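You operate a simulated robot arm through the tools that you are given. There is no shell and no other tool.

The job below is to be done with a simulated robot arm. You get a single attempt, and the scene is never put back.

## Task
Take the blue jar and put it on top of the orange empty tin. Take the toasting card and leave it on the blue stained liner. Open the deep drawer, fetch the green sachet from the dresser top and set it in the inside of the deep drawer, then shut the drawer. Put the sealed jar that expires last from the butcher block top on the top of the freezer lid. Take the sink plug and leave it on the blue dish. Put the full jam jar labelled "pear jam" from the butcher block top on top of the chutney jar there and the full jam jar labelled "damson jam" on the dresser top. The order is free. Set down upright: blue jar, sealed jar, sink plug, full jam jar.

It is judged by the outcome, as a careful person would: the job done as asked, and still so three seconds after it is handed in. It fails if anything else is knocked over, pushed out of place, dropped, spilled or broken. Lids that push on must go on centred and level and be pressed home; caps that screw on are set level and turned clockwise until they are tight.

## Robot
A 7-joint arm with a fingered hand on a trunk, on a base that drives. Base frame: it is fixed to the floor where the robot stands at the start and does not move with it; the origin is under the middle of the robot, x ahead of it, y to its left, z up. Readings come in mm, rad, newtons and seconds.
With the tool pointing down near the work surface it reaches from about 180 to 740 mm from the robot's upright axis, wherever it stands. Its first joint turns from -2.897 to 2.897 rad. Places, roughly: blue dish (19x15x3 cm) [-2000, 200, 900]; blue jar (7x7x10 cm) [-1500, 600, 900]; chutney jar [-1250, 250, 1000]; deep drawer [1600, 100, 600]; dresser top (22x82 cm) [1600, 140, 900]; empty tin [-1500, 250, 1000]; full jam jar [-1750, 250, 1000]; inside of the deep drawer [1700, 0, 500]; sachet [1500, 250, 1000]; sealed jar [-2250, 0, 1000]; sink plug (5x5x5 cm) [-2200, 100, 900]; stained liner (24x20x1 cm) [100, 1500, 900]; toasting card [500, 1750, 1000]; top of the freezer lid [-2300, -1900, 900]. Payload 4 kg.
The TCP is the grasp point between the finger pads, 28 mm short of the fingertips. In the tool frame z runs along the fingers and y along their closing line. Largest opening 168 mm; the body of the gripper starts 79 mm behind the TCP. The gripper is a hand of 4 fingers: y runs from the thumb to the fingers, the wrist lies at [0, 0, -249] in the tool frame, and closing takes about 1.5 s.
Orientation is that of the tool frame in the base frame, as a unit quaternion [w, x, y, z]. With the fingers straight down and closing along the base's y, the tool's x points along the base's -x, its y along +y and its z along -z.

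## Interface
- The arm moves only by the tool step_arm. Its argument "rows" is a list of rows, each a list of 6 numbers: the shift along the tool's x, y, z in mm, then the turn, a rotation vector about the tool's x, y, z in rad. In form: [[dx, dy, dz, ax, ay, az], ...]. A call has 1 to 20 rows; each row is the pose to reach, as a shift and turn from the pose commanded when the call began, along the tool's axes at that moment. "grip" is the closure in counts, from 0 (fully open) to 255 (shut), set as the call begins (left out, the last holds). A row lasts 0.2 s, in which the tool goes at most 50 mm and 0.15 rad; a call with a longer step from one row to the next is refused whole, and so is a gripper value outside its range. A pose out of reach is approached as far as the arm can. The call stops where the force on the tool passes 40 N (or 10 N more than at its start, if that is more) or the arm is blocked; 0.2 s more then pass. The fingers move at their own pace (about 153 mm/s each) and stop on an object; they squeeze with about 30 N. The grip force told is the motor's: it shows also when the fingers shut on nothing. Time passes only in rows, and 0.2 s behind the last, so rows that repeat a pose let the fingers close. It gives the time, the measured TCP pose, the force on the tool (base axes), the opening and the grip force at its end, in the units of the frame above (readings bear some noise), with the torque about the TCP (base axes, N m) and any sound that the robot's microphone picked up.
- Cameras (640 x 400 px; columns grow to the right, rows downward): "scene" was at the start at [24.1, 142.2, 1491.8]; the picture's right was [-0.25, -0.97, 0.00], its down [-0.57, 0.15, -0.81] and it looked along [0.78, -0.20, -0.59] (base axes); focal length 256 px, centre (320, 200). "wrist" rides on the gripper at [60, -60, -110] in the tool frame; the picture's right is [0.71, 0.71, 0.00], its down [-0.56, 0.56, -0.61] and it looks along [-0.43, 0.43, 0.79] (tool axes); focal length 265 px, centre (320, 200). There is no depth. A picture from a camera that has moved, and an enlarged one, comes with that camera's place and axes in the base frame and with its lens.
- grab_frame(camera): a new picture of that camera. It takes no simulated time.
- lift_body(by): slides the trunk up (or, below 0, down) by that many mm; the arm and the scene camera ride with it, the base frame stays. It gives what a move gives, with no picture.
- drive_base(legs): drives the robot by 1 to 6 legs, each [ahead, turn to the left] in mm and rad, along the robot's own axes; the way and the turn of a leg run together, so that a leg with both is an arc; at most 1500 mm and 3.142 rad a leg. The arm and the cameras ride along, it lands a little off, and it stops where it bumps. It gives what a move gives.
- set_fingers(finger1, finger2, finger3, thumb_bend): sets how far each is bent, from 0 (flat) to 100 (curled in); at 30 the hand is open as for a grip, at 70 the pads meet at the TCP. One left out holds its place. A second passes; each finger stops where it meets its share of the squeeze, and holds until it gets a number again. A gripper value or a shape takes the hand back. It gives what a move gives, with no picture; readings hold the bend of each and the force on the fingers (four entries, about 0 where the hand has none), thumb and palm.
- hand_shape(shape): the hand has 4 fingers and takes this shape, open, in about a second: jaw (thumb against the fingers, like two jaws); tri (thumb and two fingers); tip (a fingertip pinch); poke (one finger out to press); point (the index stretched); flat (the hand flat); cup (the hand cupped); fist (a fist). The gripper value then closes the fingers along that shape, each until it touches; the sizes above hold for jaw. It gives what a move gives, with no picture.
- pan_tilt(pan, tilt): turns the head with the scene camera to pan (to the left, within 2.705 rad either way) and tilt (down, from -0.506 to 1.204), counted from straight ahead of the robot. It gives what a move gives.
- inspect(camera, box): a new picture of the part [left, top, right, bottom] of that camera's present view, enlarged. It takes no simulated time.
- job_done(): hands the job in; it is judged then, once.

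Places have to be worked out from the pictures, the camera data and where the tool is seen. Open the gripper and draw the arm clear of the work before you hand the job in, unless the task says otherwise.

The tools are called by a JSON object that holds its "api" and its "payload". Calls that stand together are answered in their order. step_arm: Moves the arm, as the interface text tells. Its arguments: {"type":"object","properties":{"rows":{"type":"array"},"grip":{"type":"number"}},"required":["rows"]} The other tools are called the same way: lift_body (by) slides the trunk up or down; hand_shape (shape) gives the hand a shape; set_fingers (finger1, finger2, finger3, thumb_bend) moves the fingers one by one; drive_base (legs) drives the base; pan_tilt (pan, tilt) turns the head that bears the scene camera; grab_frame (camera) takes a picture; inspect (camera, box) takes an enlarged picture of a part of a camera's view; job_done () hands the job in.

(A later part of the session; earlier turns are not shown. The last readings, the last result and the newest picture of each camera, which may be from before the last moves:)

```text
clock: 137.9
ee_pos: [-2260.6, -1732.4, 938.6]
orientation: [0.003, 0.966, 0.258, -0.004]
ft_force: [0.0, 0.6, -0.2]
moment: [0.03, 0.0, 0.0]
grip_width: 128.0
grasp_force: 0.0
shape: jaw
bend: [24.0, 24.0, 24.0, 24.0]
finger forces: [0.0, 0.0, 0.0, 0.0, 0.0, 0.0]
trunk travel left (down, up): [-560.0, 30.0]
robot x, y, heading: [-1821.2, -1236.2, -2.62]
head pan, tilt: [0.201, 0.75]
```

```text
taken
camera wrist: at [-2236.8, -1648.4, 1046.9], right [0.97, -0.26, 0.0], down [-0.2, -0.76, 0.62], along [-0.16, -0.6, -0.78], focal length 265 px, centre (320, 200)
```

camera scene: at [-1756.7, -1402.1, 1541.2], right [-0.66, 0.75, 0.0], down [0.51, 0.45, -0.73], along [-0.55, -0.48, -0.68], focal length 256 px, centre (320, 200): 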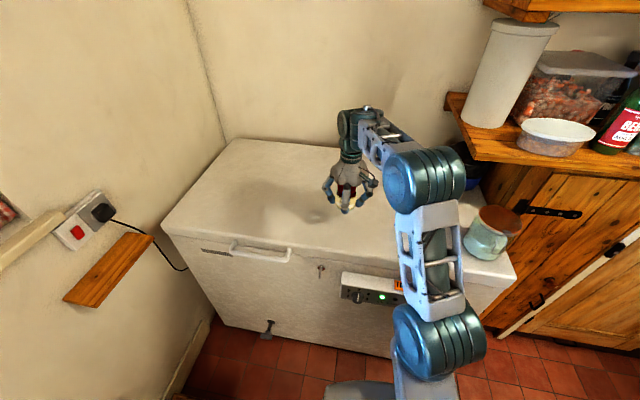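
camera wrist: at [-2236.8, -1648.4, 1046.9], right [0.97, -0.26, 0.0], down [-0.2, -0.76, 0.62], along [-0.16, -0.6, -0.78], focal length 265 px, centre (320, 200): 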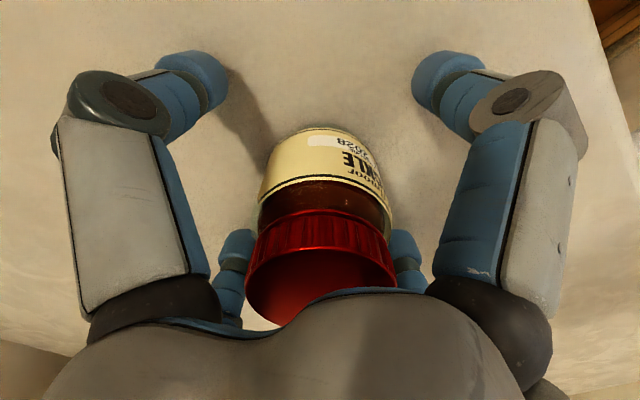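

The jar stands on the lid. I rise clear and look.

{"api": "step_arm", "payload": {"rows": [[0, 0, -40, 0, 0, 0], [0, 0, -85, 0, 0, 0], [0, 0, -130, 0, 0, 0], [0, 0, -170, 0, 0, 0], [40, 0, -190, 0, 0, 0], [85, 0, -190, 0, 0, 0], [130, 0, -190, 0, 0, 0], [170, 0, -190, 0, 0, 0], [170, 0, -190, 0, 0, 0]]}}

{"api": "grab_frame", "payload": {"camera": "scene"}}

```text
clock: 139.9
ee_pos: [-2112.9, -1645.0, 1125.1]
orientation: [0.002, 0.966, 0.258, -0.003]
ft_force: [-0.4, -0.8, -0.6]
moment: [0.0, 0.02, -0.01]
grip_width: 128.2
grasp_force: 0.0
shape: jaw
bend: [24.0, 24.0, 24.0, 24.0]
finger forces: [0.0, 0.0, 0.0, 0.1, 0.1, 0.0]
trunk travel left (down, up): [-560.0, 30.0]
robot x, y, heading: [-1824.7, -1239.6, -2.624]
head pan, tilt: [0.201, 0.75]
```

```text
taken
camera scene: at [-1756.4, -1402.3, 1541.1], right [-0.66, 0.75, 0.0], down [0.51, 0.45, -0.73], along [-0.55, -0.48, -0.68], focal length 256 px, centre (320, 200)
```

scene: 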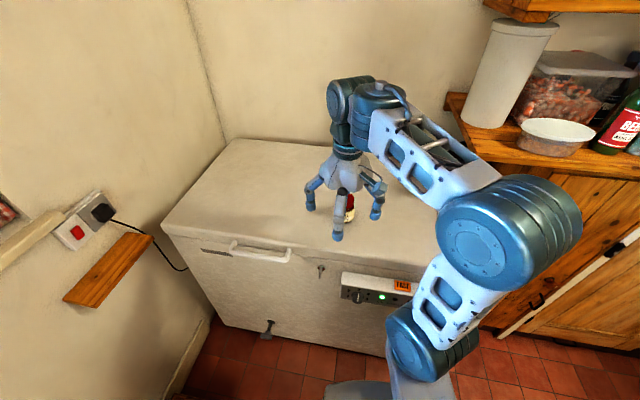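

The jar stands well on the freezer lid. Now I drive back to the block for the damson jam (≈ (-1807, 71)).

{"api": "drive_base", "payload": {"legs": [[-200, 0], [0, -2.135], [815, 0], [0, 0.575]]}}

{"api": "pan_tilt", "payload": {"pan": -0.1, "tilt": 0.9}}

{"api": "grab_frame", "payload": {"camera": "scene"}}

```text
clock: 150.2
ee_pos: [-1815.9, 82.5, 1124.8]
orientation: [0.002, -0.698, 0.716, 0.005]
ft_force: [-0.1, 0.4, 0.2]
moment: [0.04, 0.0, 0.0]
grip_width: 128.1
grasp_force: 0.1
shape: jaw
bend: [24.0, 24.0, 24.0, 24.0]
finger forces: [0.0, 0.0, 0.0, 0.0, 0.0, 0.0]
trunk travel left (down, up): [-560.0, 30.0]
robot x, y, heading: [-1614.8, -374.9, 1.544]
head pan, tilt: [0.201, 0.75]
stopped in leg 3: the robot was blocked; the commanded pose is now the measured one
```

```text
clock: 151.0
ee_pos: [-1814.1, 83.0, 1125.1]
orientation: [0.002, -0.698, 0.716, 0.004]
ft_force: [0.5, 0.1, -0.4]
moment: [0.0, 0.02, 0.0]
grip_width: 128.2
grasp_force: 0.1
shape: jaw
bend: [24.0, 24.0, 24.0, 24.0]
finger forces: [0.0, 0.0, 0.1, 0.0, 0.0, 0.1]
trunk travel left (down, up): [-560.0, 30.0]
robot x, y, heading: [-1614.5, -373.4, 1.544]
head pan, tilt: [-0.099, 0.901]
```

```text
taken
camera scene: at [-1769.9, -353.0, 1529.3], right [0.99, -0.12, 0.0], down [-0.1, -0.78, -0.62], along [0.08, 0.62, -0.78], focal length 256 px, centre (320, 200)
```

scene: 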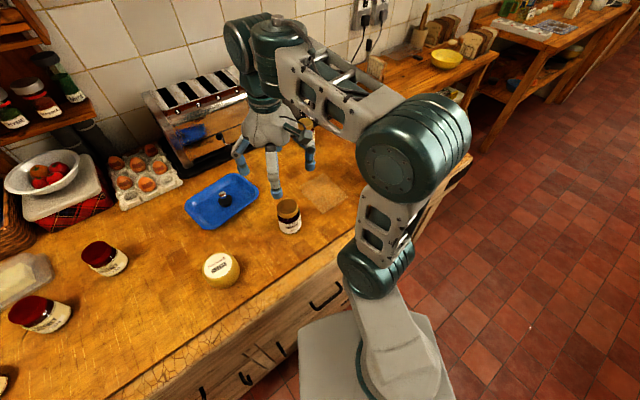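

The base corner stopped against the block (nothing on it moved), but the damson jar is within reach from here. I zoom to locate it.

{"api": "inspect", "payload": {"camera": "scene", "box": [180, 160, 340, 280]}}

{"api": "grab_frame", "payload": {"camera": "wrist"}}

```text
3.33 times, centred on (260, 220) of scene
camera zoom: at [-1769.9, -353.0, 1529.3], right [0.99, -0.12, 0.0], down [-0.1, -0.78, -0.62], along [0.08, 0.62, -0.78], focal length 855 px, centre (520, 133)
```

zoom: 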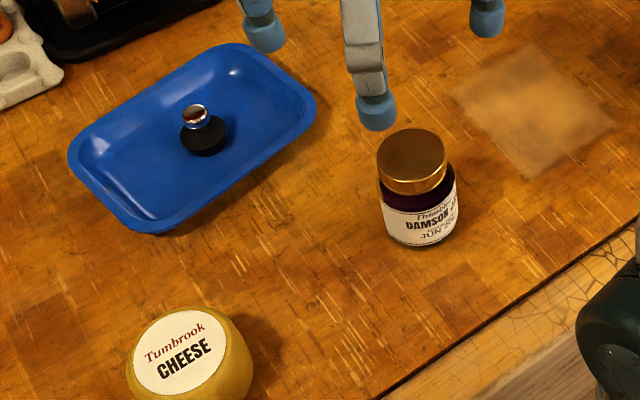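

```text
taken
camera wrist: at [-1755.4, 21.4, 1233.1], right [-0.72, -0.69, 0.0], down [-0.54, 0.57, 0.62], along [-0.43, 0.45, -0.78], focal length 265 px, centre (320, 200)
```

wrist: 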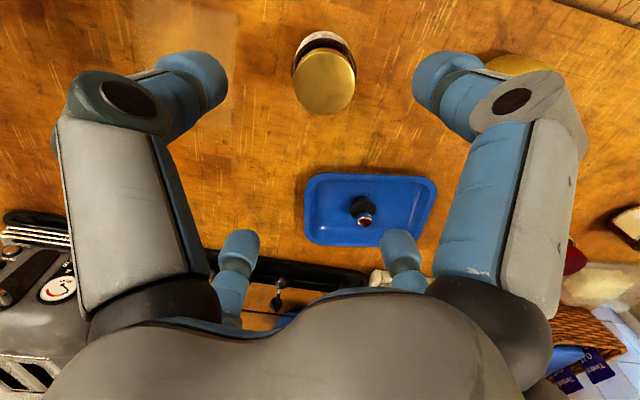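

I shift over the damson jar, level the slight tool tilt, and come down to check the alignment.

{"api": "step_arm", "payload": {"rows": [[10, -7, 20, 0.0044, 0.0099, 0], [20, -14.5, 45, 0.0044, 0.0099, 0], [20, -14.5, 45, 0.0044, 0.0099, 0]]}}

{"api": "grab_frame", "payload": {"camera": "wrist"}}

{"api": "inspect", "payload": {"camera": "scene", "box": [180, 160, 340, 280]}}

```text
clock: 151.8
ee_pos: [-1800.6, 63.3, 1080.7]
orientation: [0.0, -0.698, 0.716, -0.001]
ft_force: [-0.3, 0.1, 0.4]
moment: [0.0, -0.01, 0.01]
grip_width: 127.9
grasp_force: 0.1
shape: jaw
bend: [24.0, 24.0, 24.0, 24.0]
finger forces: [0.0, 0.1, 0.0, 0.0, 0.0, 0.0]
trunk travel left (down, up): [-560.0, 30.0]
robot x, y, heading: [-1615.3, -371.7, 1.547]
head pan, tilt: [-0.099, 0.901]
```

```text
taken
camera wrist: at [-1741.1, 2.2, 1189.4], right [-0.72, -0.69, 0.0], down [-0.55, 0.57, 0.61], along [-0.42, 0.44, -0.79], focal length 265 px, centre (320, 200)
```

wrist: 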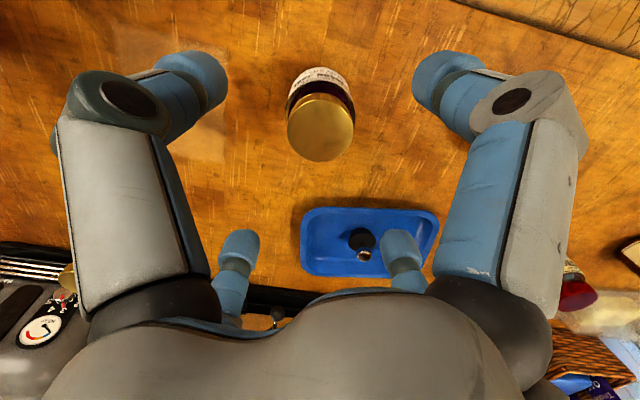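

```text
3.33 times, centred on (260, 220) of scene
camera zoom: at [-1769.8, -353.2, 1529.3], right [0.99, -0.12, 0.0], down [-0.1, -0.78, -0.62], along [0.08, 0.62, -0.78], focal length 855 px, centre (520, 133)
```

zoom: 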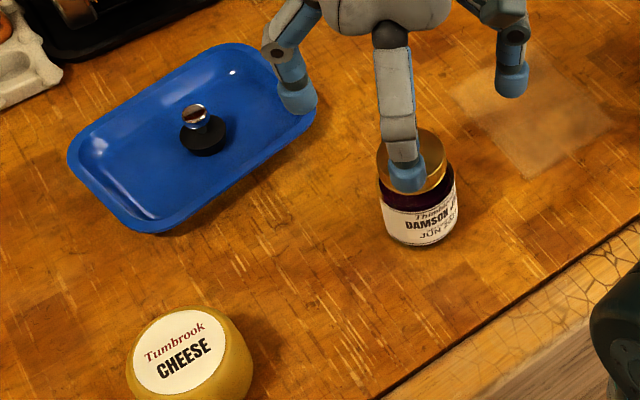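

Lid nearly centred (about 4 mm off). I correct and descend around the jar.

{"api": "step_arm", "payload": {"rows": [[-3, 3, 40, 0, 0, 0], [-3, 3, 85, 0, 0, 0], [-3, 3, 125, 0, 0, 0], [-3, 3, 150, 0, 0, 0], [-3, 3, 162, 0, 0, 0], [-3, 3, 162, 0, 0, 0]]}}

{"api": "grab_frame", "payload": {"camera": "wrist"}}

```text
clock: 153.2
ee_pos: [-1803.0, 64.4, 915.9]
orientation: [-0.001, -0.698, 0.716, 0.0]
ft_force: [0.9, 1.0, -0.1]
moment: [0.03, 0.01, -0.01]
grip_width: 128.4
grasp_force: 0.0
shape: jaw
bend: [24.0, 24.0, 24.0, 24.0]
finger forces: [0.1, 0.1, 0.1, 0.0, 0.1, 0.0]
trunk travel left (down, up): [-560.0, 30.0]
robot x, y, heading: [-1614.8, -375.1, 1.547]
head pan, tilt: [-0.099, 0.901]
```

```text
taken
camera wrist: at [-1743.6, 3.3, 1026.2], right [-0.72, -0.69, 0.0], down [-0.54, 0.57, 0.61], along [-0.42, 0.44, -0.79], focal length 265 px, centre (320, 200)
```

wrist: 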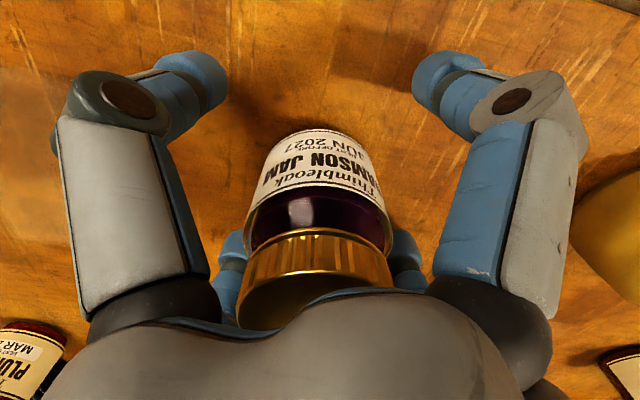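

The damson jam jar is centred between the fingers; I close and lift it.

{"api": "step_arm", "payload": {"rows": [[0, 0, 0, 0, 0, 0], [0, 0, 0, 0, 0, 0], [0, 0, 0, 0, 0, 0], [0, 0, 0, 0, 0, 0], [0, 0, 0, 0, 0, 0], [0, 0, 0, 0, 0, 0], [0, 0, 0, 0, 0, 0], [0, 0, 0, 0, 0, 0]], "grip": 255}}

{"api": "step_arm", "payload": {"rows": [[0, 0, -10, 0, 0, 0], [0, 0, -45, 0, 0, 0], [0, 0, -90, 0, 0, 0], [0, 0, -135, 0, 0, 0], [0, 0, -180, 0, 0, 0], [0, 0, -210, 0, 0, 0], [0, 0, -210, 0, 0, 0]]}}

{"api": "grab_frame", "payload": {"camera": "scene"}}

```text
clock: 155.0
ee_pos: [-1802.2, 64.7, 916.9]
orientation: [0.0, -0.698, 0.716, -0.001]
ft_force: [0.4, 0.2, 0.2]
moment: [0.01, 0.02, 0.01]
grip_width: 56.9
grasp_force: 30.1
shape: jaw
bend: [79.0, 79.0, 79.0, 45.0]
finger forces: [26.4, 26.9, 27.1, 0.0, 26.7, 0.0]
trunk travel left (down, up): [-560.0, 30.0]
robot x, y, heading: [-1613.6, -375.5, 1.544]
head pan, tilt: [-0.099, 0.901]
```

```text
clock: 156.6
ee_pos: [-1801.3, 64.1, 1127.6]
orientation: [0.0, -0.698, 0.716, -0.001]
ft_force: [0.0, 1.0, -3.7]
moment: [-0.02, 0.0, -0.01]
grip_width: 56.5
grasp_force: 30.2
shape: jaw
bend: [79.0, 79.0, 79.0, 45.0]
finger forces: [26.4, 27.6, 27.7, 0.0, 26.5, 0.0]
trunk travel left (down, up): [-560.0, 30.0]
robot x, y, heading: [-1615.6, -370.4, 1.545]
head pan, tilt: [-0.099, 0.901]
```

```text
taken
camera scene: at [-1769.7, -352.8, 1529.3], right [0.99, -0.12, 0.0], down [-0.1, -0.78, -0.62], along [0.08, 0.62, -0.78], focal length 256 px, centre (320, 200)
```

scene: 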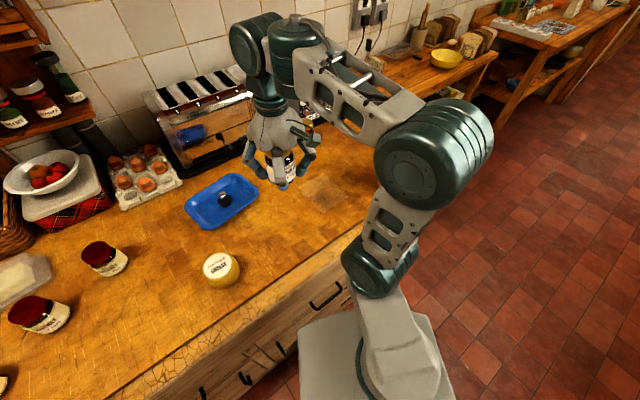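

Damson jam held. I back off from the block and drive up the room toward the dresser, stopping to look before turning to it.

{"api": "drive_base", "payload": {"legs": [[-150, 0], [0, -1.205], [1500, 0], [1450, 0]]}}

{"api": "pan_tilt", "payload": {"pan": -1.2, "tilt": 0.6}}

{"api": "grab_frame", "payload": {"camera": "scene"}}

```text
clock: 174.7
ee_pos: [1485.5, 721.4, 1127.2]
orientation: [-0.001, -0.16, 0.987, -0.001]
ft_force: [0.6, 0.2, -3.4]
moment: [-0.03, -0.01, 0.02]
grip_width: 57.1
grasp_force: 30.3
shape: jaw
bend: [79.0, 79.0, 79.0, 45.0]
finger forces: [26.2, 27.6, 27.7, 0.1, 26.3, 0.0]
trunk travel left (down, up): [-560.0, 30.0]
robot x, y, heading: [1140.1, 392.0, 0.318]
head pan, tilt: [-0.099, 0.901]
```

```text
clock: 176.0
ee_pos: [1485.8, 722.0, 1127.5]
orientation: [-0.001, -0.159, 0.987, -0.003]
ft_force: [-0.2, 1.1, -3.4]
moment: [-0.04, 0.0, -0.01]
grip_width: 56.7
grasp_force: 29.8
shape: jaw
bend: [79.0, 79.0, 79.0, 45.0]
finger forces: [26.2, 27.6, 27.8, 0.0, 26.3, 0.0]
trunk travel left (down, up): [-560.0, 30.0]
robot x, y, heading: [1139.5, 394.5, 0.324]
head pan, tilt: [-1.201, 0.6]
```

```text
taken
camera scene: at [1084.8, 465.8, 1554.1], right [-0.77, -0.64, 0.0], down [-0.36, 0.44, -0.83], along [0.53, -0.64, -0.57], focal length 256 px, centre (320, 200)
```

scene: 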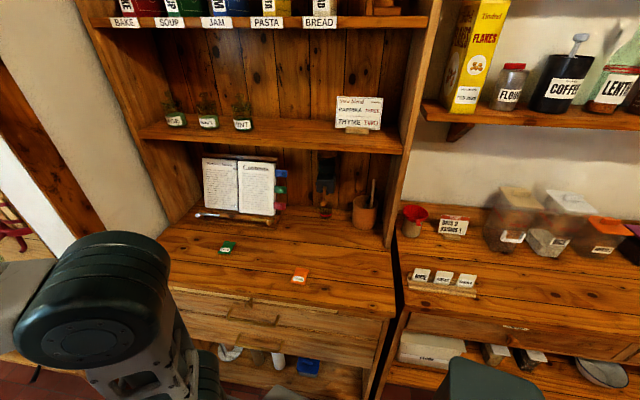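

I see the dresser clearly: green sachet at about (1768, 163), orange at (1484, 85), front edge at v≈-570 in room axes. I back 200 mm and turn to face the dresser's near end, where I will put the damson jar.

{"api": "drive_base", "payload": {"legs": [[-200, 0], [0, -1.368]]}}

{"api": "pan_tilt", "payload": {"pan": 0.0, "tilt": 0.8}}

{"api": "grab_frame", "payload": {"camera": "scene"}}

{"api": "grab_frame", "payload": {"camera": "wrist"}}

```text
clock: 180.9
ee_pos: [1339.5, 57.9, 1127.6]
orientation: [-0.001, 0.499, 0.866, 0.0]
ft_force: [-0.3, -1.1, -3.8]
moment: [0.01, 0.04, 0.02]
grip_width: 56.4
grasp_force: 29.6
shape: jaw
bend: [79.0, 79.0, 79.0, 45.0]
finger forces: [25.8, 27.6, 27.8, 0.0, 26.2, 0.0]
trunk travel left (down, up): [-560.0, 30.0]
robot x, y, heading: [951.6, 330.5, -1.047]
head pan, tilt: [-1.201, 0.6]
```

```text
clock: 182.3
ee_pos: [1340.0, 58.5, 1128.2]
orientation: [-0.001, 0.501, 0.865, 0.0]
ft_force: [0.1, 0.0, -3.0]
moment: [0.04, 0.01, -0.03]
grip_width: 56.3
grasp_force: 30.7
shape: jaw
bend: [79.0, 79.0, 79.0, 45.0]
finger forces: [25.7, 27.5, 27.7, 0.1, 26.2, 0.0]
trunk travel left (down, up): [-560.0, 30.0]
robot x, y, heading: [951.2, 331.8, -1.046]
head pan, tilt: [0.0, 0.799]
```

```text
taken
camera scene: at [1102.0, 399.3, 1537.2], right [-0.87, -0.5, 0.0], down [-0.36, 0.62, -0.7], along [0.35, -0.6, -0.72], focal length 256 px, centre (320, 200)
```

scene: 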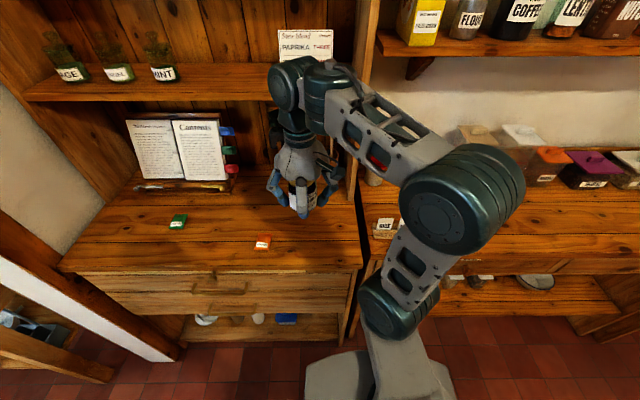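

```text
taken
camera wrist: at [1257.6, 80.6, 1237.1], right [0.26, 0.97, 0.0], down [0.76, -0.2, 0.61], along [0.59, -0.16, -0.79], focal length 265 px, centre (320, 200)
```

wrist: 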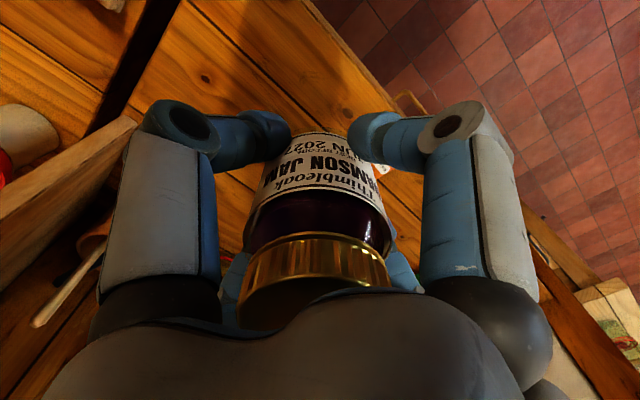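

The jar hangs above the near end of the dresser. I lower it and move 45 mm further in.

{"api": "step_arm", "payload": {"rows": [[0, 0, 40, 0, 0, 0], [0, 0, 80, 0, 0, 0], [0, 0, 120, 0, 0, 0], [-22, 0, 135, 0, 0, 0], [-45, 0, 150, 0, 0, 0], [-45, 0, 150, 0, 0, 0]]}}

{"api": "grab_frame", "payload": {"camera": "scene"}}

{"api": "grab_frame", "payload": {"camera": "wrist"}}

```text
clock: 183.7
ee_pos: [1360.6, 20.7, 978.5]
orientation: [-0.002, 0.501, 0.866, 0.0]
ft_force: [-0.3, -0.3, -3.9]
moment: [-0.03, 0.02, 0.05]
grip_width: 56.3
grasp_force: 29.4
shape: jaw
bend: [79.0, 79.0, 79.0, 45.0]
finger forces: [25.9, 27.9, 28.1, 0.1, 26.0, 0.1]
trunk travel left (down, up): [-560.0, 30.0]
robot x, y, heading: [952.5, 334.6, -1.045]
head pan, tilt: [0.0, 0.799]
```

```text
taken
camera scene: at [1102.1, 399.3, 1537.2], right [-0.87, -0.5, 0.0], down [-0.36, 0.62, -0.7], along [0.35, -0.6, -0.72], focal length 256 px, centre (320, 200)
```

scene: 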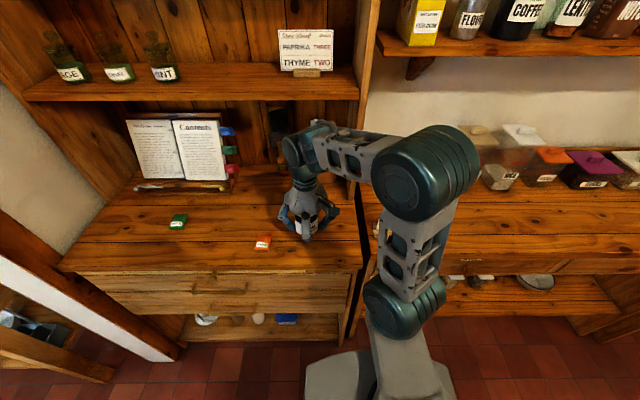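

```text
taken
camera wrist: at [1278.6, 42.7, 1087.9], right [0.26, 0.97, 0.0], down [0.76, -0.2, 0.61], along [0.59, -0.16, -0.79], focal length 265 px, centre (320, 200)
```

wrist: 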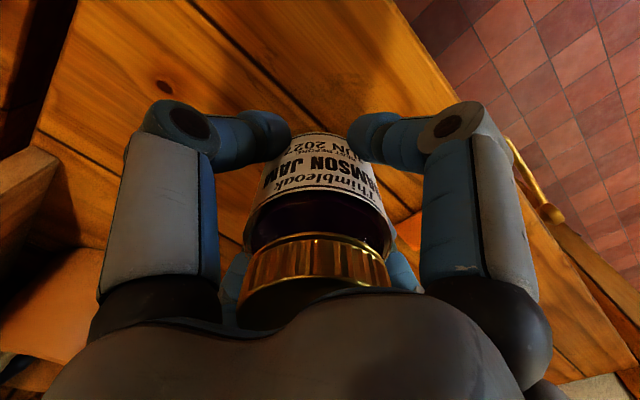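

Position is good (clear of the orange sachet and the edge). I lower to near contact then in small steps.

{"api": "step_arm", "payload": {"rows": [[0, 0, 20, 0, 0, 0], [0, 0, 38, 0, 0, 0], [0, 0, 41, 0, 0, 0], [0, 0, 43, 0, 0, 0], [0, 0, 45, 0, 0, 0], [0, 0, 47, 0, 0, 0]]}}

{"api": "inspect", "payload": {"camera": "scene", "box": [220, 160, 380, 280]}}

```text
clock: 185.1
ee_pos: [1360.2, 20.2, 935.7]
orientation: [0.004, 0.5, 0.866, 0.0]
ft_force: [-8.5, 4.4, 27.4]
moment: [0.07, 0.13, 0.05]
grip_width: 57.1
grasp_force: 30.2
shape: jaw
bend: [79.0, 79.0, 79.0, 45.0]
finger forces: [32.3, 32.5, 31.2, 0.0, 32.3, 0.0]
trunk travel left (down, up): [-560.0, 30.0]
robot x, y, heading: [953.9, 334.9, -1.052]
head pan, tilt: [0.0, 0.799]
stopped in row 6: the force on the tool passed its limit at 43 N (the readings are from after the stop); the commanded pose is now the measured one
```

```text
3.33 times, centred on (300, 220) of scene
camera zoom: at [1098.4, 401.7, 1537.6], right [-0.87, -0.5, 0.0], down [-0.36, 0.62, -0.7], along [0.35, -0.61, -0.72], focal length 855 px, centre (387, 133)
```

zoom: 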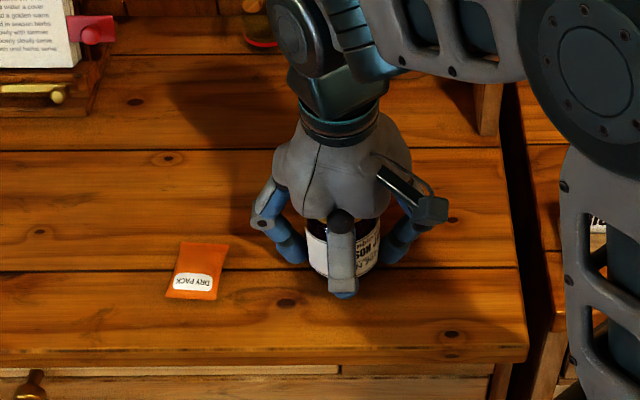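

Contact at z≈936 (dresser top ≈ 894). I ease off 2 mm and release.

{"api": "step_arm", "payload": {"rows": [[0, 0, -1, 0, 0, 0], [0, 0, -1.8, 0, 0, 0], [0, 0, -1.8, 0, 0, 0]]}}

{"api": "step_arm", "payload": {"rows": [[0, 0, 0, 0, 0, 0], [0, 0, 0, 0, 0, 0], [0, 0, 0, 0, 0, 0], [0, 0, 0, 0, 0, 0]], "grip": 60}}

{"api": "grab_frame", "payload": {"camera": "wrist"}}

```text
clock: 185.9
ee_pos: [1360.2, 19.8, 935.9]
orientation: [0.003, 0.501, 0.866, 0.0]
ft_force: [-7.0, 3.9, 17.2]
moment: [0.07, 0.06, 0.03]
grip_width: 57.2
grasp_force: 30.0
shape: jaw
bend: [79.0, 79.0, 79.0, 45.0]
finger forces: [31.5, 32.1, 30.8, 0.0, 31.1, 0.1]
trunk travel left (down, up): [-560.0, 30.0]
robot x, y, heading: [954.5, 333.0, -1.05]
head pan, tilt: [0.0, 0.799]
```

```text
clock: 186.9
ee_pos: [1361.7, 18.1, 934.8]
orientation: [0.002, 0.5, 0.866, 0.0]
ft_force: [-0.1, -0.3, 0.0]
moment: [0.03, 0.01, 0.0]
grip_width: 128.0
grasp_force: 0.0
shape: jaw
bend: [24.0, 24.0, 24.0, 24.0]
finger forces: [0.0, 0.0, 0.0, 0.0, 0.1, 0.0]
trunk travel left (down, up): [-560.0, 30.0]
robot x, y, heading: [948.7, 334.4, -1.051]
head pan, tilt: [0.0, 0.799]
```

```text
taken
camera wrist: at [1279.8, 40.6, 1044.1], right [0.26, 0.97, 0.0], down [0.76, -0.2, 0.62], along [0.6, -0.16, -0.79], focal length 265 px, centre (320, 200)
```

wrist: 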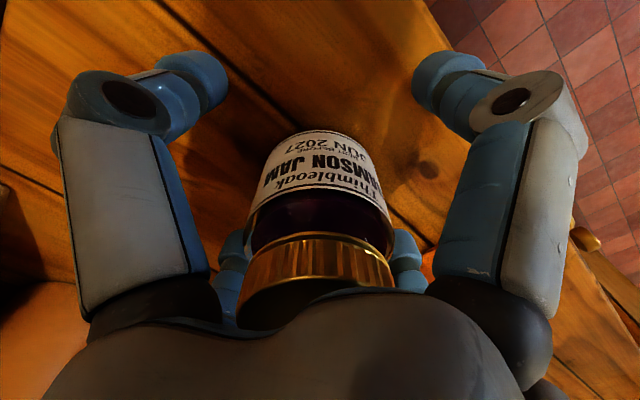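

Released and standing. I rise and draw back toward the robot.

{"api": "step_arm", "payload": {"rows": [[0, 0, -40, 0, 0, 0], [0, 0, -85, 0, 0, 0], [0, 0, -130, 0, 0, 0], [20, 0, -170, 0, 0, 0], [60, 0, -190, 0, 0, 0], [105, 0, -195, 0, 0, 0], [145, 0, -195, 0, 0, 0], [145, 0, -195, 0, 0, 0]]}}

{"api": "grab_frame", "payload": {"camera": "scene"}}

{"api": "inspect", "payload": {"camera": "scene", "box": [60, 180, 380, 330]}}

```text
clock: 188.7
ee_pos: [1289.3, 145.5, 1130.7]
orientation: [0.002, 0.5, 0.866, 0.0]
ft_force: [0.3, -0.2, 1.1]
moment: [-0.02, 0.03, -0.03]
grip_width: 128.2
grasp_force: 0.1
shape: jaw
bend: [24.0, 24.0, 24.0, 24.0]
finger forces: [0.0, 0.1, 0.0, 0.0, 0.0, 0.0]
trunk travel left (down, up): [-560.0, 30.0]
robot x, y, heading: [947.8, 334.2, -1.052]
head pan, tilt: [0.0, 0.799]
```

```text
taken
camera scene: at [1101.7, 399.6, 1537.2], right [-0.87, -0.5, 0.0], down [-0.36, 0.62, -0.7], along [0.35, -0.6, -0.72], focal length 256 px, centre (320, 200)
```

scene: 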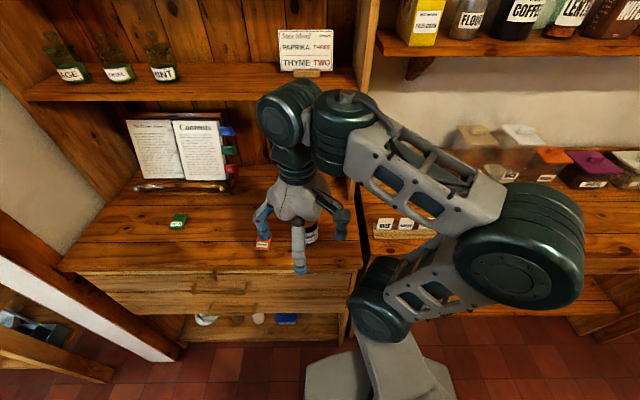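

```text
2.00 times, centred on (220, 255) of scene
camera zoom: at [1101.7, 399.6, 1537.2], right [-0.87, -0.5, 0.0], down [-0.36, 0.62, -0.7], along [0.35, -0.6, -0.72], focal length 513 px, centre (520, 90)
```

zoom: 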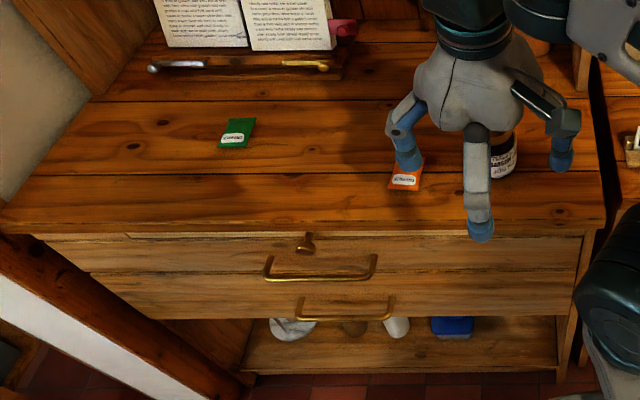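

The damson jar stands on the dresser. The lower, deeper drawer has a brass bar handle near u≈1424, z≈650. I reposition in front of the dresser's middle, a bit farther back, to work the drawer.

{"api": "drive_base", "payload": {"legs": [[-130, 0], [0, 1.571], [490, 0], [0, -1.571]]}}

{"api": "pan_tilt", "payload": {"pan": 0.0, "tilt": 0.9}}

{"api": "grab_frame", "payload": {"camera": "scene"}}

```text
clock: 200.2
ee_pos: [1658.5, 542.7, 1130.4]
orientation: [0.001, 0.469, 0.883, 0.0]
ft_force: [-0.3, 0.4, -0.1]
moment: [-0.01, 0.01, -0.01]
grip_width: 128.0
grasp_force: 0.0
shape: jaw
bend: [24.0, 24.0, 24.0, 24.0]
finger forces: [0.0, 0.0, 0.1, 0.0, 0.1, 0.0]
trunk travel left (down, up): [-560.0, 30.0]
robot x, y, heading: [1309.8, 707.4, -0.982]
head pan, tilt: [0.0, 0.799]
```

```text
clock: 200.8
ee_pos: [1659.1, 543.0, 1130.8]
orientation: [0.002, 0.469, 0.883, 0.0]
ft_force: [0.7, -0.6, -0.6]
moment: [0.01, -0.02, 0.02]
grip_width: 128.1
grasp_force: 0.1
shape: jaw
bend: [24.0, 24.0, 24.0, 24.0]
finger forces: [0.1, 0.0, 0.1, 0.0, 0.0, 0.1]
trunk travel left (down, up): [-560.0, 30.0]
robot x, y, heading: [1307.6, 709.9, -0.972]
head pan, tilt: [0.0, 0.901]
```

```text
taken
camera scene: at [1449.6, 788.1, 1529.3], right [-0.83, -0.56, 0.0], down [-0.44, 0.65, -0.62], along [0.35, -0.52, -0.78], focal length 256 px, centre (320, 200)
```

scene: 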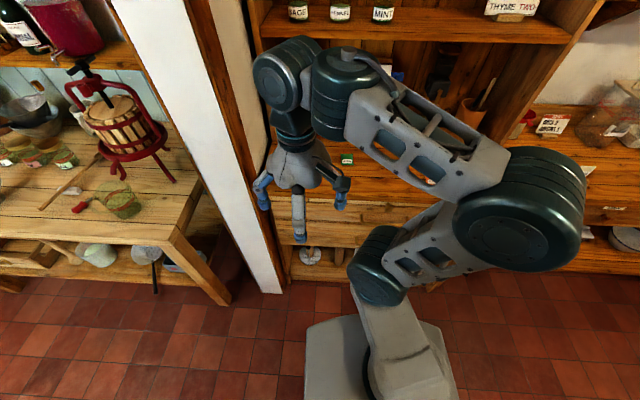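

I square up to the dresser and lower the trunk to bring arm and camera to drawer height.

{"api": "drive_base", "payload": {"legs": [[0, -0.07]]}}

{"api": "lift_body", "payload": {"by": -350}}

{"api": "pan_tilt", "payload": {"pan": -0.1, "tilt": 0.7}}

{"api": "grab_frame", "payload": {"camera": "scene"}}

{"api": "grab_frame", "payload": {"camera": "wrist"}}

```text
clock: 201.7
ee_pos: [1645.6, 517.5, 1130.6]
orientation: [0.002, 0.499, 0.866, 0.0]
ft_force: [0.1, -0.1, -0.1]
moment: [0.0, -0.01, 0.02]
grip_width: 128.1
grasp_force: 0.1
shape: jaw
bend: [24.0, 24.0, 24.0, 24.0]
finger forces: [0.1, 0.0, 0.0, 0.0, 0.1, 0.0]
trunk travel left (down, up): [-560.0, 30.0]
robot x, y, heading: [1308.1, 712.5, -1.049]
head pan, tilt: [0.0, 0.901]
```

```text
clock: 205.1
ee_pos: [1645.5, 517.7, 779.7]
orientation: [0.002, 0.5, 0.866, 0.0]
ft_force: [0.4, -0.5, 0.4]
moment: [-0.02, -0.02, 0.0]
grip_width: 128.1
grasp_force: 0.2
shape: jaw
bend: [24.0, 24.0, 24.0, 24.0]
finger forces: [0.1, 0.0, 0.0, 0.0, 0.0, 0.0]
trunk travel left (down, up): [-210.0, 380.0]
robot x, y, heading: [1307.2, 705.2, -1.05]
head pan, tilt: [0.0, 0.901]
```

```text
clock: 205.8
ee_pos: [1644.5, 517.5, 780.4]
orientation: [0.001, 0.499, 0.866, 0.0]
ft_force: [-0.3, -0.1, 0.3]
moment: [0.02, -0.02, -0.01]
grip_width: 128.0
grasp_force: 0.0
shape: jaw
bend: [24.0, 24.0, 24.0, 24.0]
finger forces: [0.0, 0.0, 0.0, 0.1, 0.0, 0.0]
trunk travel left (down, up): [-210.0, 380.0]
robot x, y, heading: [1308.2, 705.2, -1.048]
head pan, tilt: [-0.099, 0.7]
```

```text
taken
camera scene: at [1451.9, 765.8, 1195.4], right [-0.91, -0.41, 0.0], down [-0.26, 0.59, -0.76], along [0.31, -0.7, -0.64], focal length 256 px, centre (320, 200)
```

scene: 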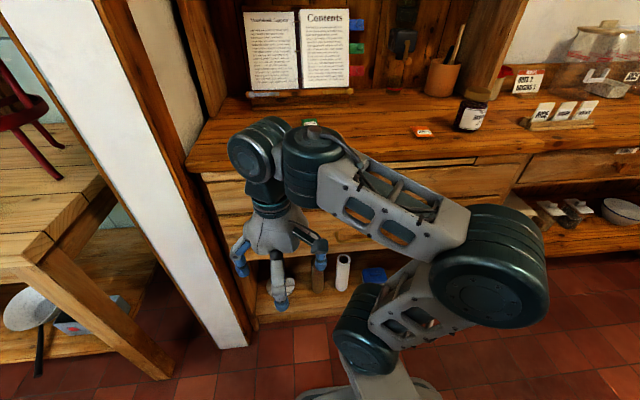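

```text
taken
camera wrist: at [1562.8, 540.5, 889.4], right [0.26, 0.97, 0.0], down [0.76, -0.2, 0.62], along [0.6, -0.16, -0.79], focal length 265 px, centre (320, 200)
```

wrist: 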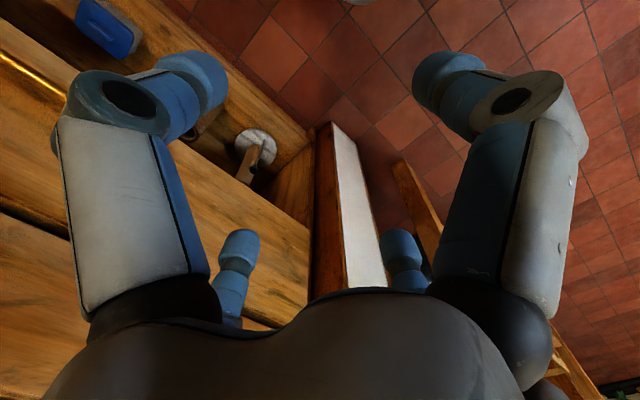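

The arm blocks my view of the handles; I swing the hand to the right to see them.

{"api": "step_arm", "payload": {"rows": [[5, -45, 0, 0, 0, 0], [10, -90, 0, 0, 0, 0], [15, -135, 0, 0, 0, 0], [20, -180, 0, 0, 0, 0], [25, -225, 0, 0, 0, 0], [30, -270, 0, 0, 0, 0], [35, -315, 0, 0, 0, 0], [40, -360, 0, 0, 0, 0], [40, -400, 0, 0, 0, 0], [40, -400, 0, 0, 0, 0]]}}

{"api": "grab_frame", "payload": {"camera": "scene"}}

{"api": "inspect", "payload": {"camera": "scene", "box": [180, 100, 500, 300]}}

```text
clock: 208.1
ee_pos: [1279.5, 355.7, 777.5]
orientation: [0.002, 0.5, 0.866, 0.001]
ft_force: [-0.7, -0.6, 0.0]
moment: [-0.02, 0.02, 0.0]
grip_width: 127.9
grasp_force: 0.1
shape: jaw
bend: [24.0, 24.0, 24.0, 24.0]
finger forces: [0.0, 0.1, 0.1, 0.0, 0.0, 0.0]
trunk travel left (down, up): [-210.0, 380.0]
robot x, y, heading: [1307.9, 709.9, -1.054]
head pan, tilt: [-0.099, 0.7]
```

```text
taken
camera scene: at [1451.7, 765.7, 1195.5], right [-0.91, -0.41, 0.0], down [-0.26, 0.59, -0.76], along [0.31, -0.7, -0.64], focal length 256 px, centre (320, 200)
```

scene: 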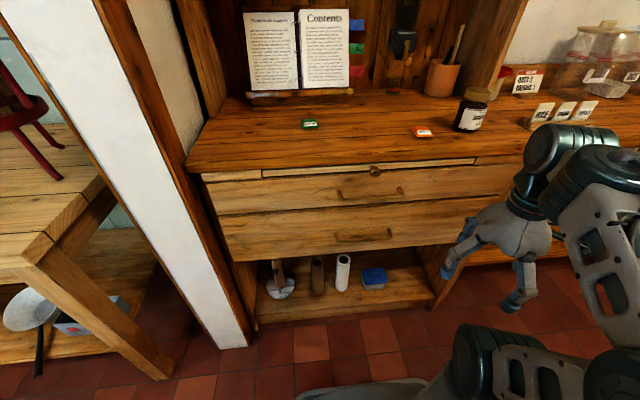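

```text
2.00 times, centred on (340, 200) of scene
camera zoom: at [1451.7, 765.7, 1195.5], right [-0.91, -0.41, 0.0], down [-0.26, 0.59, -0.76], along [0.31, -0.7, -0.64], focal length 513 px, centre (280, 200)
```

zoom: 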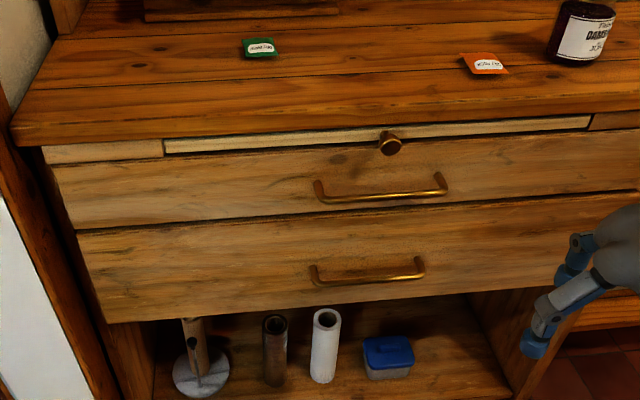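

Now the deep lower drawer is clear: front z≈549–729, bar handle centre near u≈1465, v≈-542, z≈631. I try the fingertip-pinch shape to see how the fingers sit.

{"api": "hand_shape", "payload": {"shape": "tip"}}

{"api": "grab_frame", "payload": {"camera": "wrist"}}

{"api": "inspect", "payload": {"camera": "scene", "box": [430, 170, 590, 320]}}

```text
clock: 208.9
ee_pos: [1280.1, 356.9, 777.7]
orientation: [0.002, 0.5, 0.866, 0.0]
ft_force: [-0.1, 0.5, 0.0]
moment: [0.02, -0.01, 0.0]
grip_width: 168.0
grasp_force: 0.1
shape: tip
bend: [11.0, 30.0, 11.0, 30.0]
finger forces: [0.1, 0.0, 0.0, 0.0, 0.0, 0.0]
trunk travel left (down, up): [-210.0, 380.0]
robot x, y, heading: [1305.8, 707.2, -1.047]
head pan, tilt: [-0.099, 0.7]
```

```text
taken
camera wrist: at [1197.0, 378.1, 886.9], right [0.26, 0.97, 0.0], down [0.76, -0.2, 0.62], along [0.6, -0.16, -0.79], focal length 265 px, centre (320, 200)
```

wrist: 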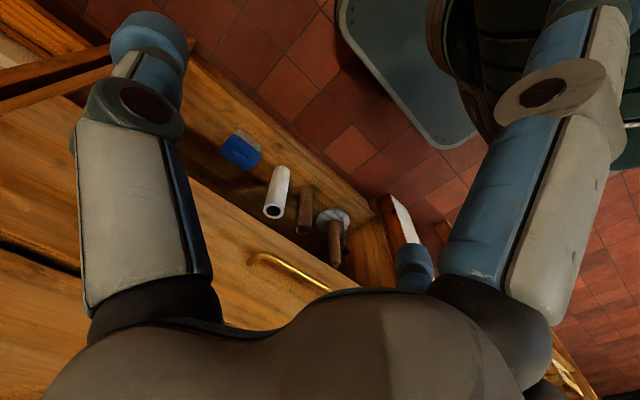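

```text
2.67 times, centred on (510, 245) of scene
camera zoom: at [1451.8, 765.7, 1195.5], right [-0.91, -0.41, 0.0], down [-0.26, 0.59, -0.76], along [0.31, -0.7, -0.64], focal length 684 px, centre (-187, 80)
```

zoom: 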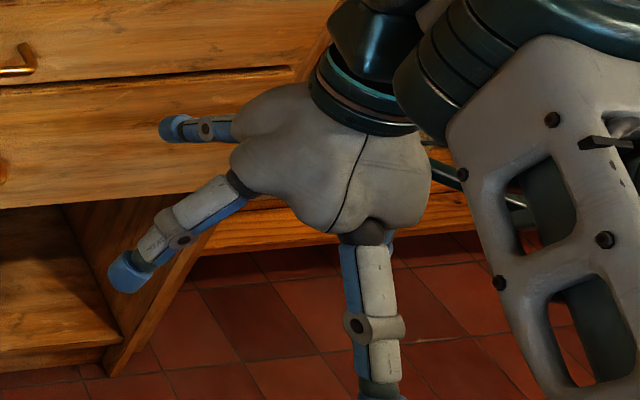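

In this shape thumb and one finger pinch along tool y while the other two flare aside. I will approach the bar horizontally with thumb below and finger above, and pull by driving back; first I back the base 130 mm to give the wrist room.

{"api": "drive_base", "payload": {"legs": [[-130, 0]]}}

{"api": "step_arm", "payload": {"rows": [[-10, 8, 0, -0.081, -0.081, 0.081], [-25, 17, 0, -0.161, -0.161, 0.161], [-40, 26, 0, -0.242, -0.242, 0.242], [-55, 35, 0, -0.322, -0.322, 0.322], [-70, 44, 0, -0.403, -0.403, 0.403], [-85, 53, 0, -0.484, -0.484, 0.484], [-100, 62, 0, -0.564, -0.564, 0.564], [-115, 71, 0, -0.645, -0.645, 0.645]]}}

{"api": "grab_frame", "payload": {"camera": "scene"}}

```text
clock: 210.2
ee_pos: [1213.4, 470.7, 777.8]
orientation: [0.002, 0.501, 0.866, 0.0]
ft_force: [0.3, -0.2, -0.4]
moment: [-0.01, 0.02, 0.01]
grip_width: 168.1
grasp_force: 0.1
shape: tip
bend: [11.0, 30.0, 11.0, 30.0]
finger forces: [0.0, 0.0, 0.0, 0.1, 0.1, 0.0]
trunk travel left (down, up): [-210.0, 380.0]
robot x, y, heading: [1242.1, 821.9, -1.049]
head pan, tilt: [-0.099, 0.7]
```

```text
clock: 210.8
ee_pos: [1232.5, 463.5, 791.8]
orientation: [0.087, 0.532, 0.842, 0.011]
ft_force: [-11.6, -5.0, -0.4]
moment: [-0.17, 0.15, 1.55]
grip_width: 168.2
grasp_force: 0.0
shape: tip
bend: [10.0, 30.0, 11.0, 30.0]
finger forces: [0.0, 0.0, 0.0, 0.0, 0.0, 0.0]
out of reach, approached as far as the arm can: row 1, 2, 3
trunk travel left (down, up): [-210.0, 380.0]
robot x, y, heading: [1239.7, 820.8, -1.049]
head pan, tilt: [-0.099, 0.7]
stopped in row 3: the force on the tool passed its limit at 85 N (the readings are from after the stop); the commanded pose is now the measured one
```

```text
taken
camera scene: at [1386.1, 879.7, 1195.5], right [-0.91, -0.41, 0.0], down [-0.26, 0.59, -0.76], along [0.31, -0.7, -0.64], focal length 256 px, centre (320, 200)
```

scene: 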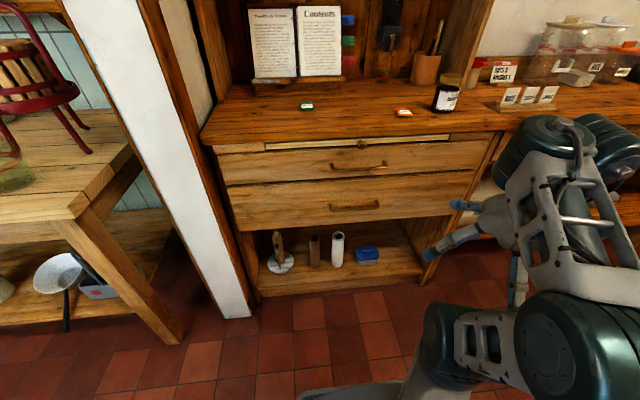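

A flared finger hit my own arm while folding. I go back to the jaw shape, which frees it, and then move the hand farther forward before reorienting.

{"api": "hand_shape", "payload": {"shape": "jaw"}}

{"api": "inspect", "payload": {"camera": "scene", "box": [400, 100, 640, 330]}}

{"api": "grab_frame", "payload": {"camera": "wrist"}}

```text
clock: 211.8
ee_pos: [1232.0, 462.1, 793.2]
orientation: [0.086, 0.533, 0.841, 0.011]
ft_force: [-27.9, 3.8, 5.7]
moment: [0.78, 0.78, 3.09]
grip_width: 167.9
grasp_force: 0.0
shape: jaw
bend: [0.0, 30.0, 30.0, 30.0]
finger forces: [0.0, 0.0, 0.0, 0.1, 0.0, 0.0]
trunk travel left (down, up): [-210.0, 380.0]
robot x, y, heading: [1241.1, 822.2, -1.048]
head pan, tilt: [-0.099, 0.7]
```

```text
1.74 times, centred on (520, 215) of scene
camera zoom: at [1386.1, 879.8, 1195.5], right [-0.91, -0.41, 0.0], down [-0.26, 0.59, -0.76], along [0.31, -0.7, -0.64], focal length 446 px, centre (-28, 174)
```

zoom: 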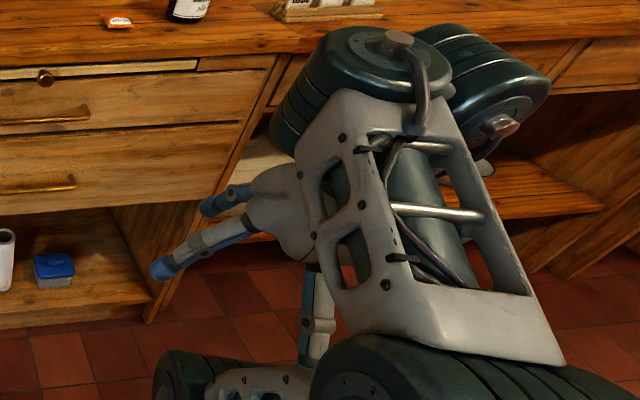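

```text
taken
camera wrist: at [1136.1, 499.0, 885.6], right [0.34, 0.94, -0.02], down [0.63, -0.22, 0.74], along [0.69, -0.26, -0.67], focal length 265 px, centre (320, 200)
```

wrist: 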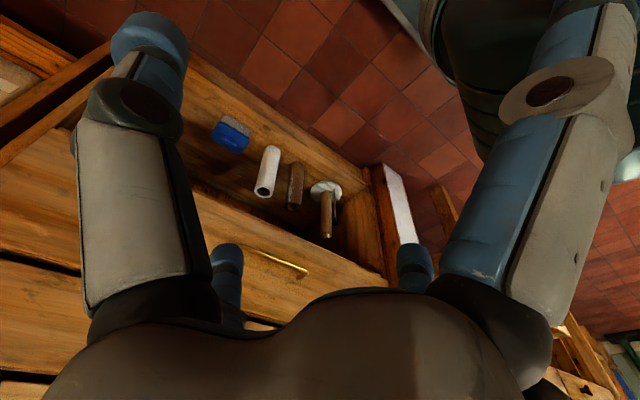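

Finger 1 is on the far side of my own upper-arm link. I hold that finger flat and lift the hand straight up to get it free.

{"api": "set_fingers", "payload": {"finger1": 0, "finger2": 30, "finger3": 30, "thumb_bend": 30}}

{"api": "step_arm", "payload": {"rows": [[0, 0, -10, 0, 0, 0], [0, 0, -25, 0, 0, 0], [0, 0, -45, 0, 0, 0]]}}

{"api": "grab_frame", "payload": {"camera": "wrist"}}

```text
clock: 212.8
ee_pos: [1231.8, 462.9, 793.1]
orientation: [0.087, 0.533, 0.841, 0.011]
ft_force: [-19.2, -8.0, -4.9]
moment: [-0.65, 0.06, 2.53]
grip_width: 142.9
grasp_force: 0.0
shape: fingers
bend: [0.0, 30.0, 30.0, 30.0]
finger forces: [0.0, 0.1, 0.0, 0.0, 0.0, 0.0]
trunk travel left (down, up): [-210.0, 380.0]
robot x, y, heading: [1240.9, 821.5, -1.051]
head pan, tilt: [-0.099, 0.7]
```

```text
clock: 213.6
ee_pos: [1225.7, 465.9, 836.5]
orientation: [0.087, 0.535, 0.84, 0.014]
ft_force: [-0.1, -0.5, -0.8]
moment: [-0.04, 0.0, -0.01]
grip_width: 143.8
grasp_force: 0.0
shape: fingers
bend: [0.0, 30.0, 30.0, 30.0]
finger forces: [0.0, 0.1, 0.0, 0.0, 0.0, 0.0]
trunk travel left (down, up): [-210.0, 380.0]
robot x, y, heading: [1241.1, 827.4, -1.052]
head pan, tilt: [-0.099, 0.7]
```

```text
taken
camera wrist: at [1130.3, 502.5, 930.0], right [0.34, 0.94, -0.01], down [0.63, -0.22, 0.74], along [0.7, -0.26, -0.67], focal length 265 px, centre (320, 200)
```

wrist: 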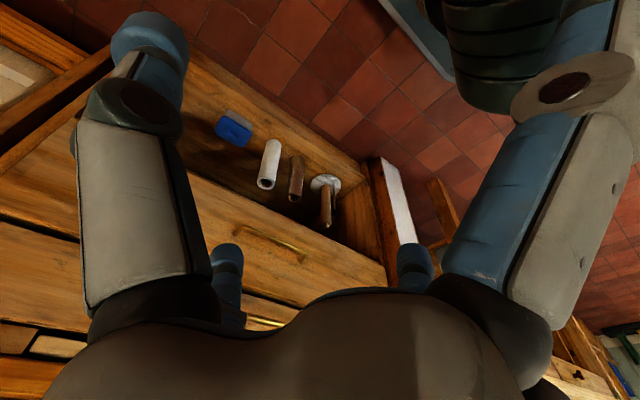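

Free (no force). I rise another 100 mm, then return to the jaw shape.

{"api": "step_arm", "payload": {"rows": [[0, 0, -30, 0, 0, 0], [0, 0, -65, 0, 0, 0], [0, 0, -100, 0, 0, 0], [0, 0, -100, 0, 0, 0]]}}

{"api": "grab_frame", "payload": {"camera": "wrist"}}

{"api": "grab_frame", "payload": {"camera": "scene"}}

```text
clock: 214.6
ee_pos: [1216.8, 474.9, 923.5]
orientation: [0.087, 0.535, 0.841, 0.012]
ft_force: [-0.5, 0.8, -0.2]
moment: [0.05, 0.02, 0.0]
grip_width: 143.7
grasp_force: 0.0
shape: fingers
bend: [0.0, 30.0, 30.0, 30.0]
finger forces: [0.0, 0.0, 0.1, 0.0, 0.1, 0.1]
out of reach, approached as far as the arm can: row 3, 4
trunk travel left (down, up): [-210.0, 380.0]
robot x, y, heading: [1242.7, 824.4, -1.051]
head pan, tilt: [-0.099, 0.7]
```

```text
taken
camera wrist: at [1121.0, 511.2, 1016.9], right [0.34, 0.94, -0.01], down [0.63, -0.22, 0.74], along [0.7, -0.26, -0.67], focal length 265 px, centre (320, 200)
```

wrist: 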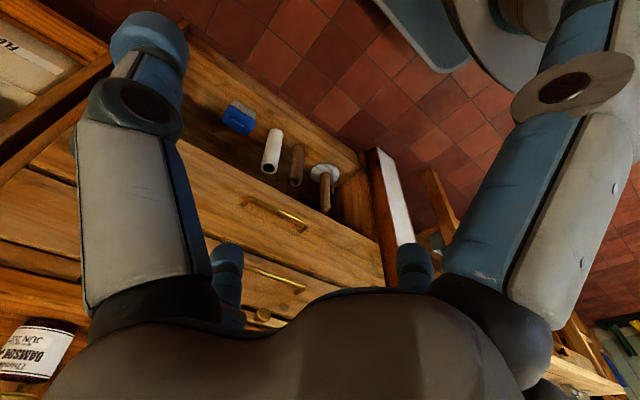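

```text
taken
camera scene: at [1386.3, 879.7, 1195.4], right [-0.91, -0.41, 0.0], down [-0.26, 0.59, -0.76], along [0.31, -0.7, -0.64], focal length 256 px, centre (320, 200)
```

scene: 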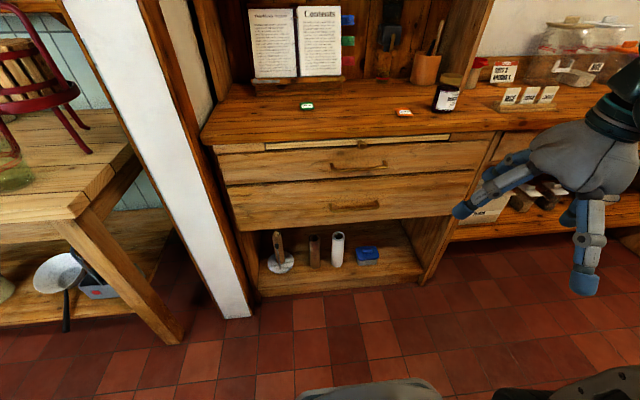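

All clear now. I restore the jaw shape, and look closely at the handle's stand-off from the drawer front.

{"api": "hand_shape", "payload": {"shape": "jaw"}}

{"api": "inspect", "payload": {"camera": "scene", "box": [315, 180, 405, 230]}}

{"api": "inspect", "payload": {"camera": "scene", "box": [200, 130, 500, 260]}}

```text
clock: 215.4
ee_pos: [1217.9, 475.0, 922.9]
orientation: [0.088, 0.534, 0.841, 0.012]
ft_force: [0.6, 0.7, 0.7]
moment: [0.0, 0.0, -0.01]
grip_width: 168.0
grasp_force: 0.0
shape: jaw
bend: [30.0, 30.0, 30.0, 30.0]
finger forces: [0.0, 0.0, 0.0, 0.0, 0.0, 0.0]
trunk travel left (down, up): [-210.0, 380.0]
robot x, y, heading: [1240.4, 826.3, -1.05]
head pan, tilt: [-0.099, 0.7]
```

```text
7.11 times, centred on (360, 205) of scene
camera zoom: at [1386.1, 879.9, 1195.5], right [-0.91, -0.41, 0.0], down [-0.26, 0.59, -0.76], along [0.31, -0.7, -0.64], focal length 1823 px, centre (36, 164)
```

zoom: 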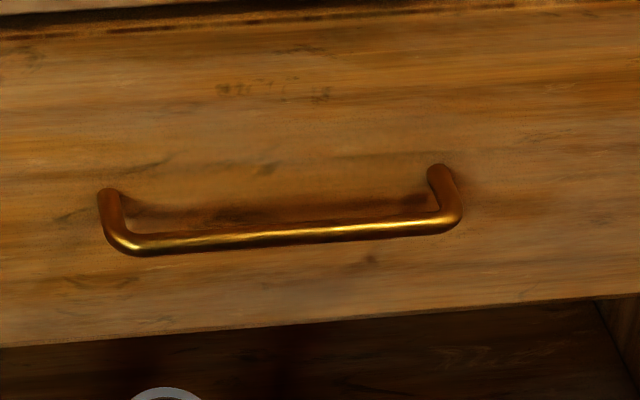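

```text
2.13 times, centred on (350, 195) of scene
camera zoom: at [1386.1, 879.9, 1195.5], right [-0.91, -0.41, 0.0], down [-0.26, 0.59, -0.76], along [0.31, -0.7, -0.64], focal length 547 px, centre (256, 211)
```

zoom: 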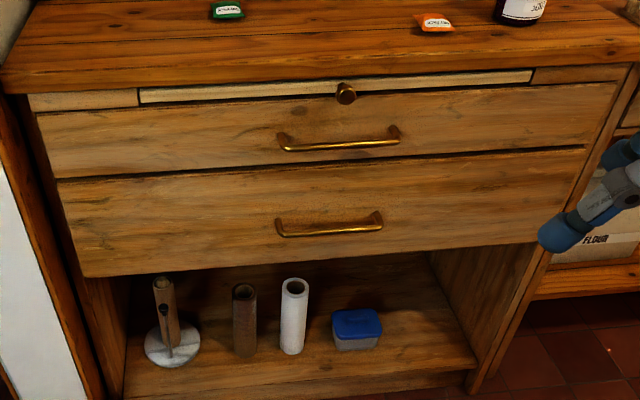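

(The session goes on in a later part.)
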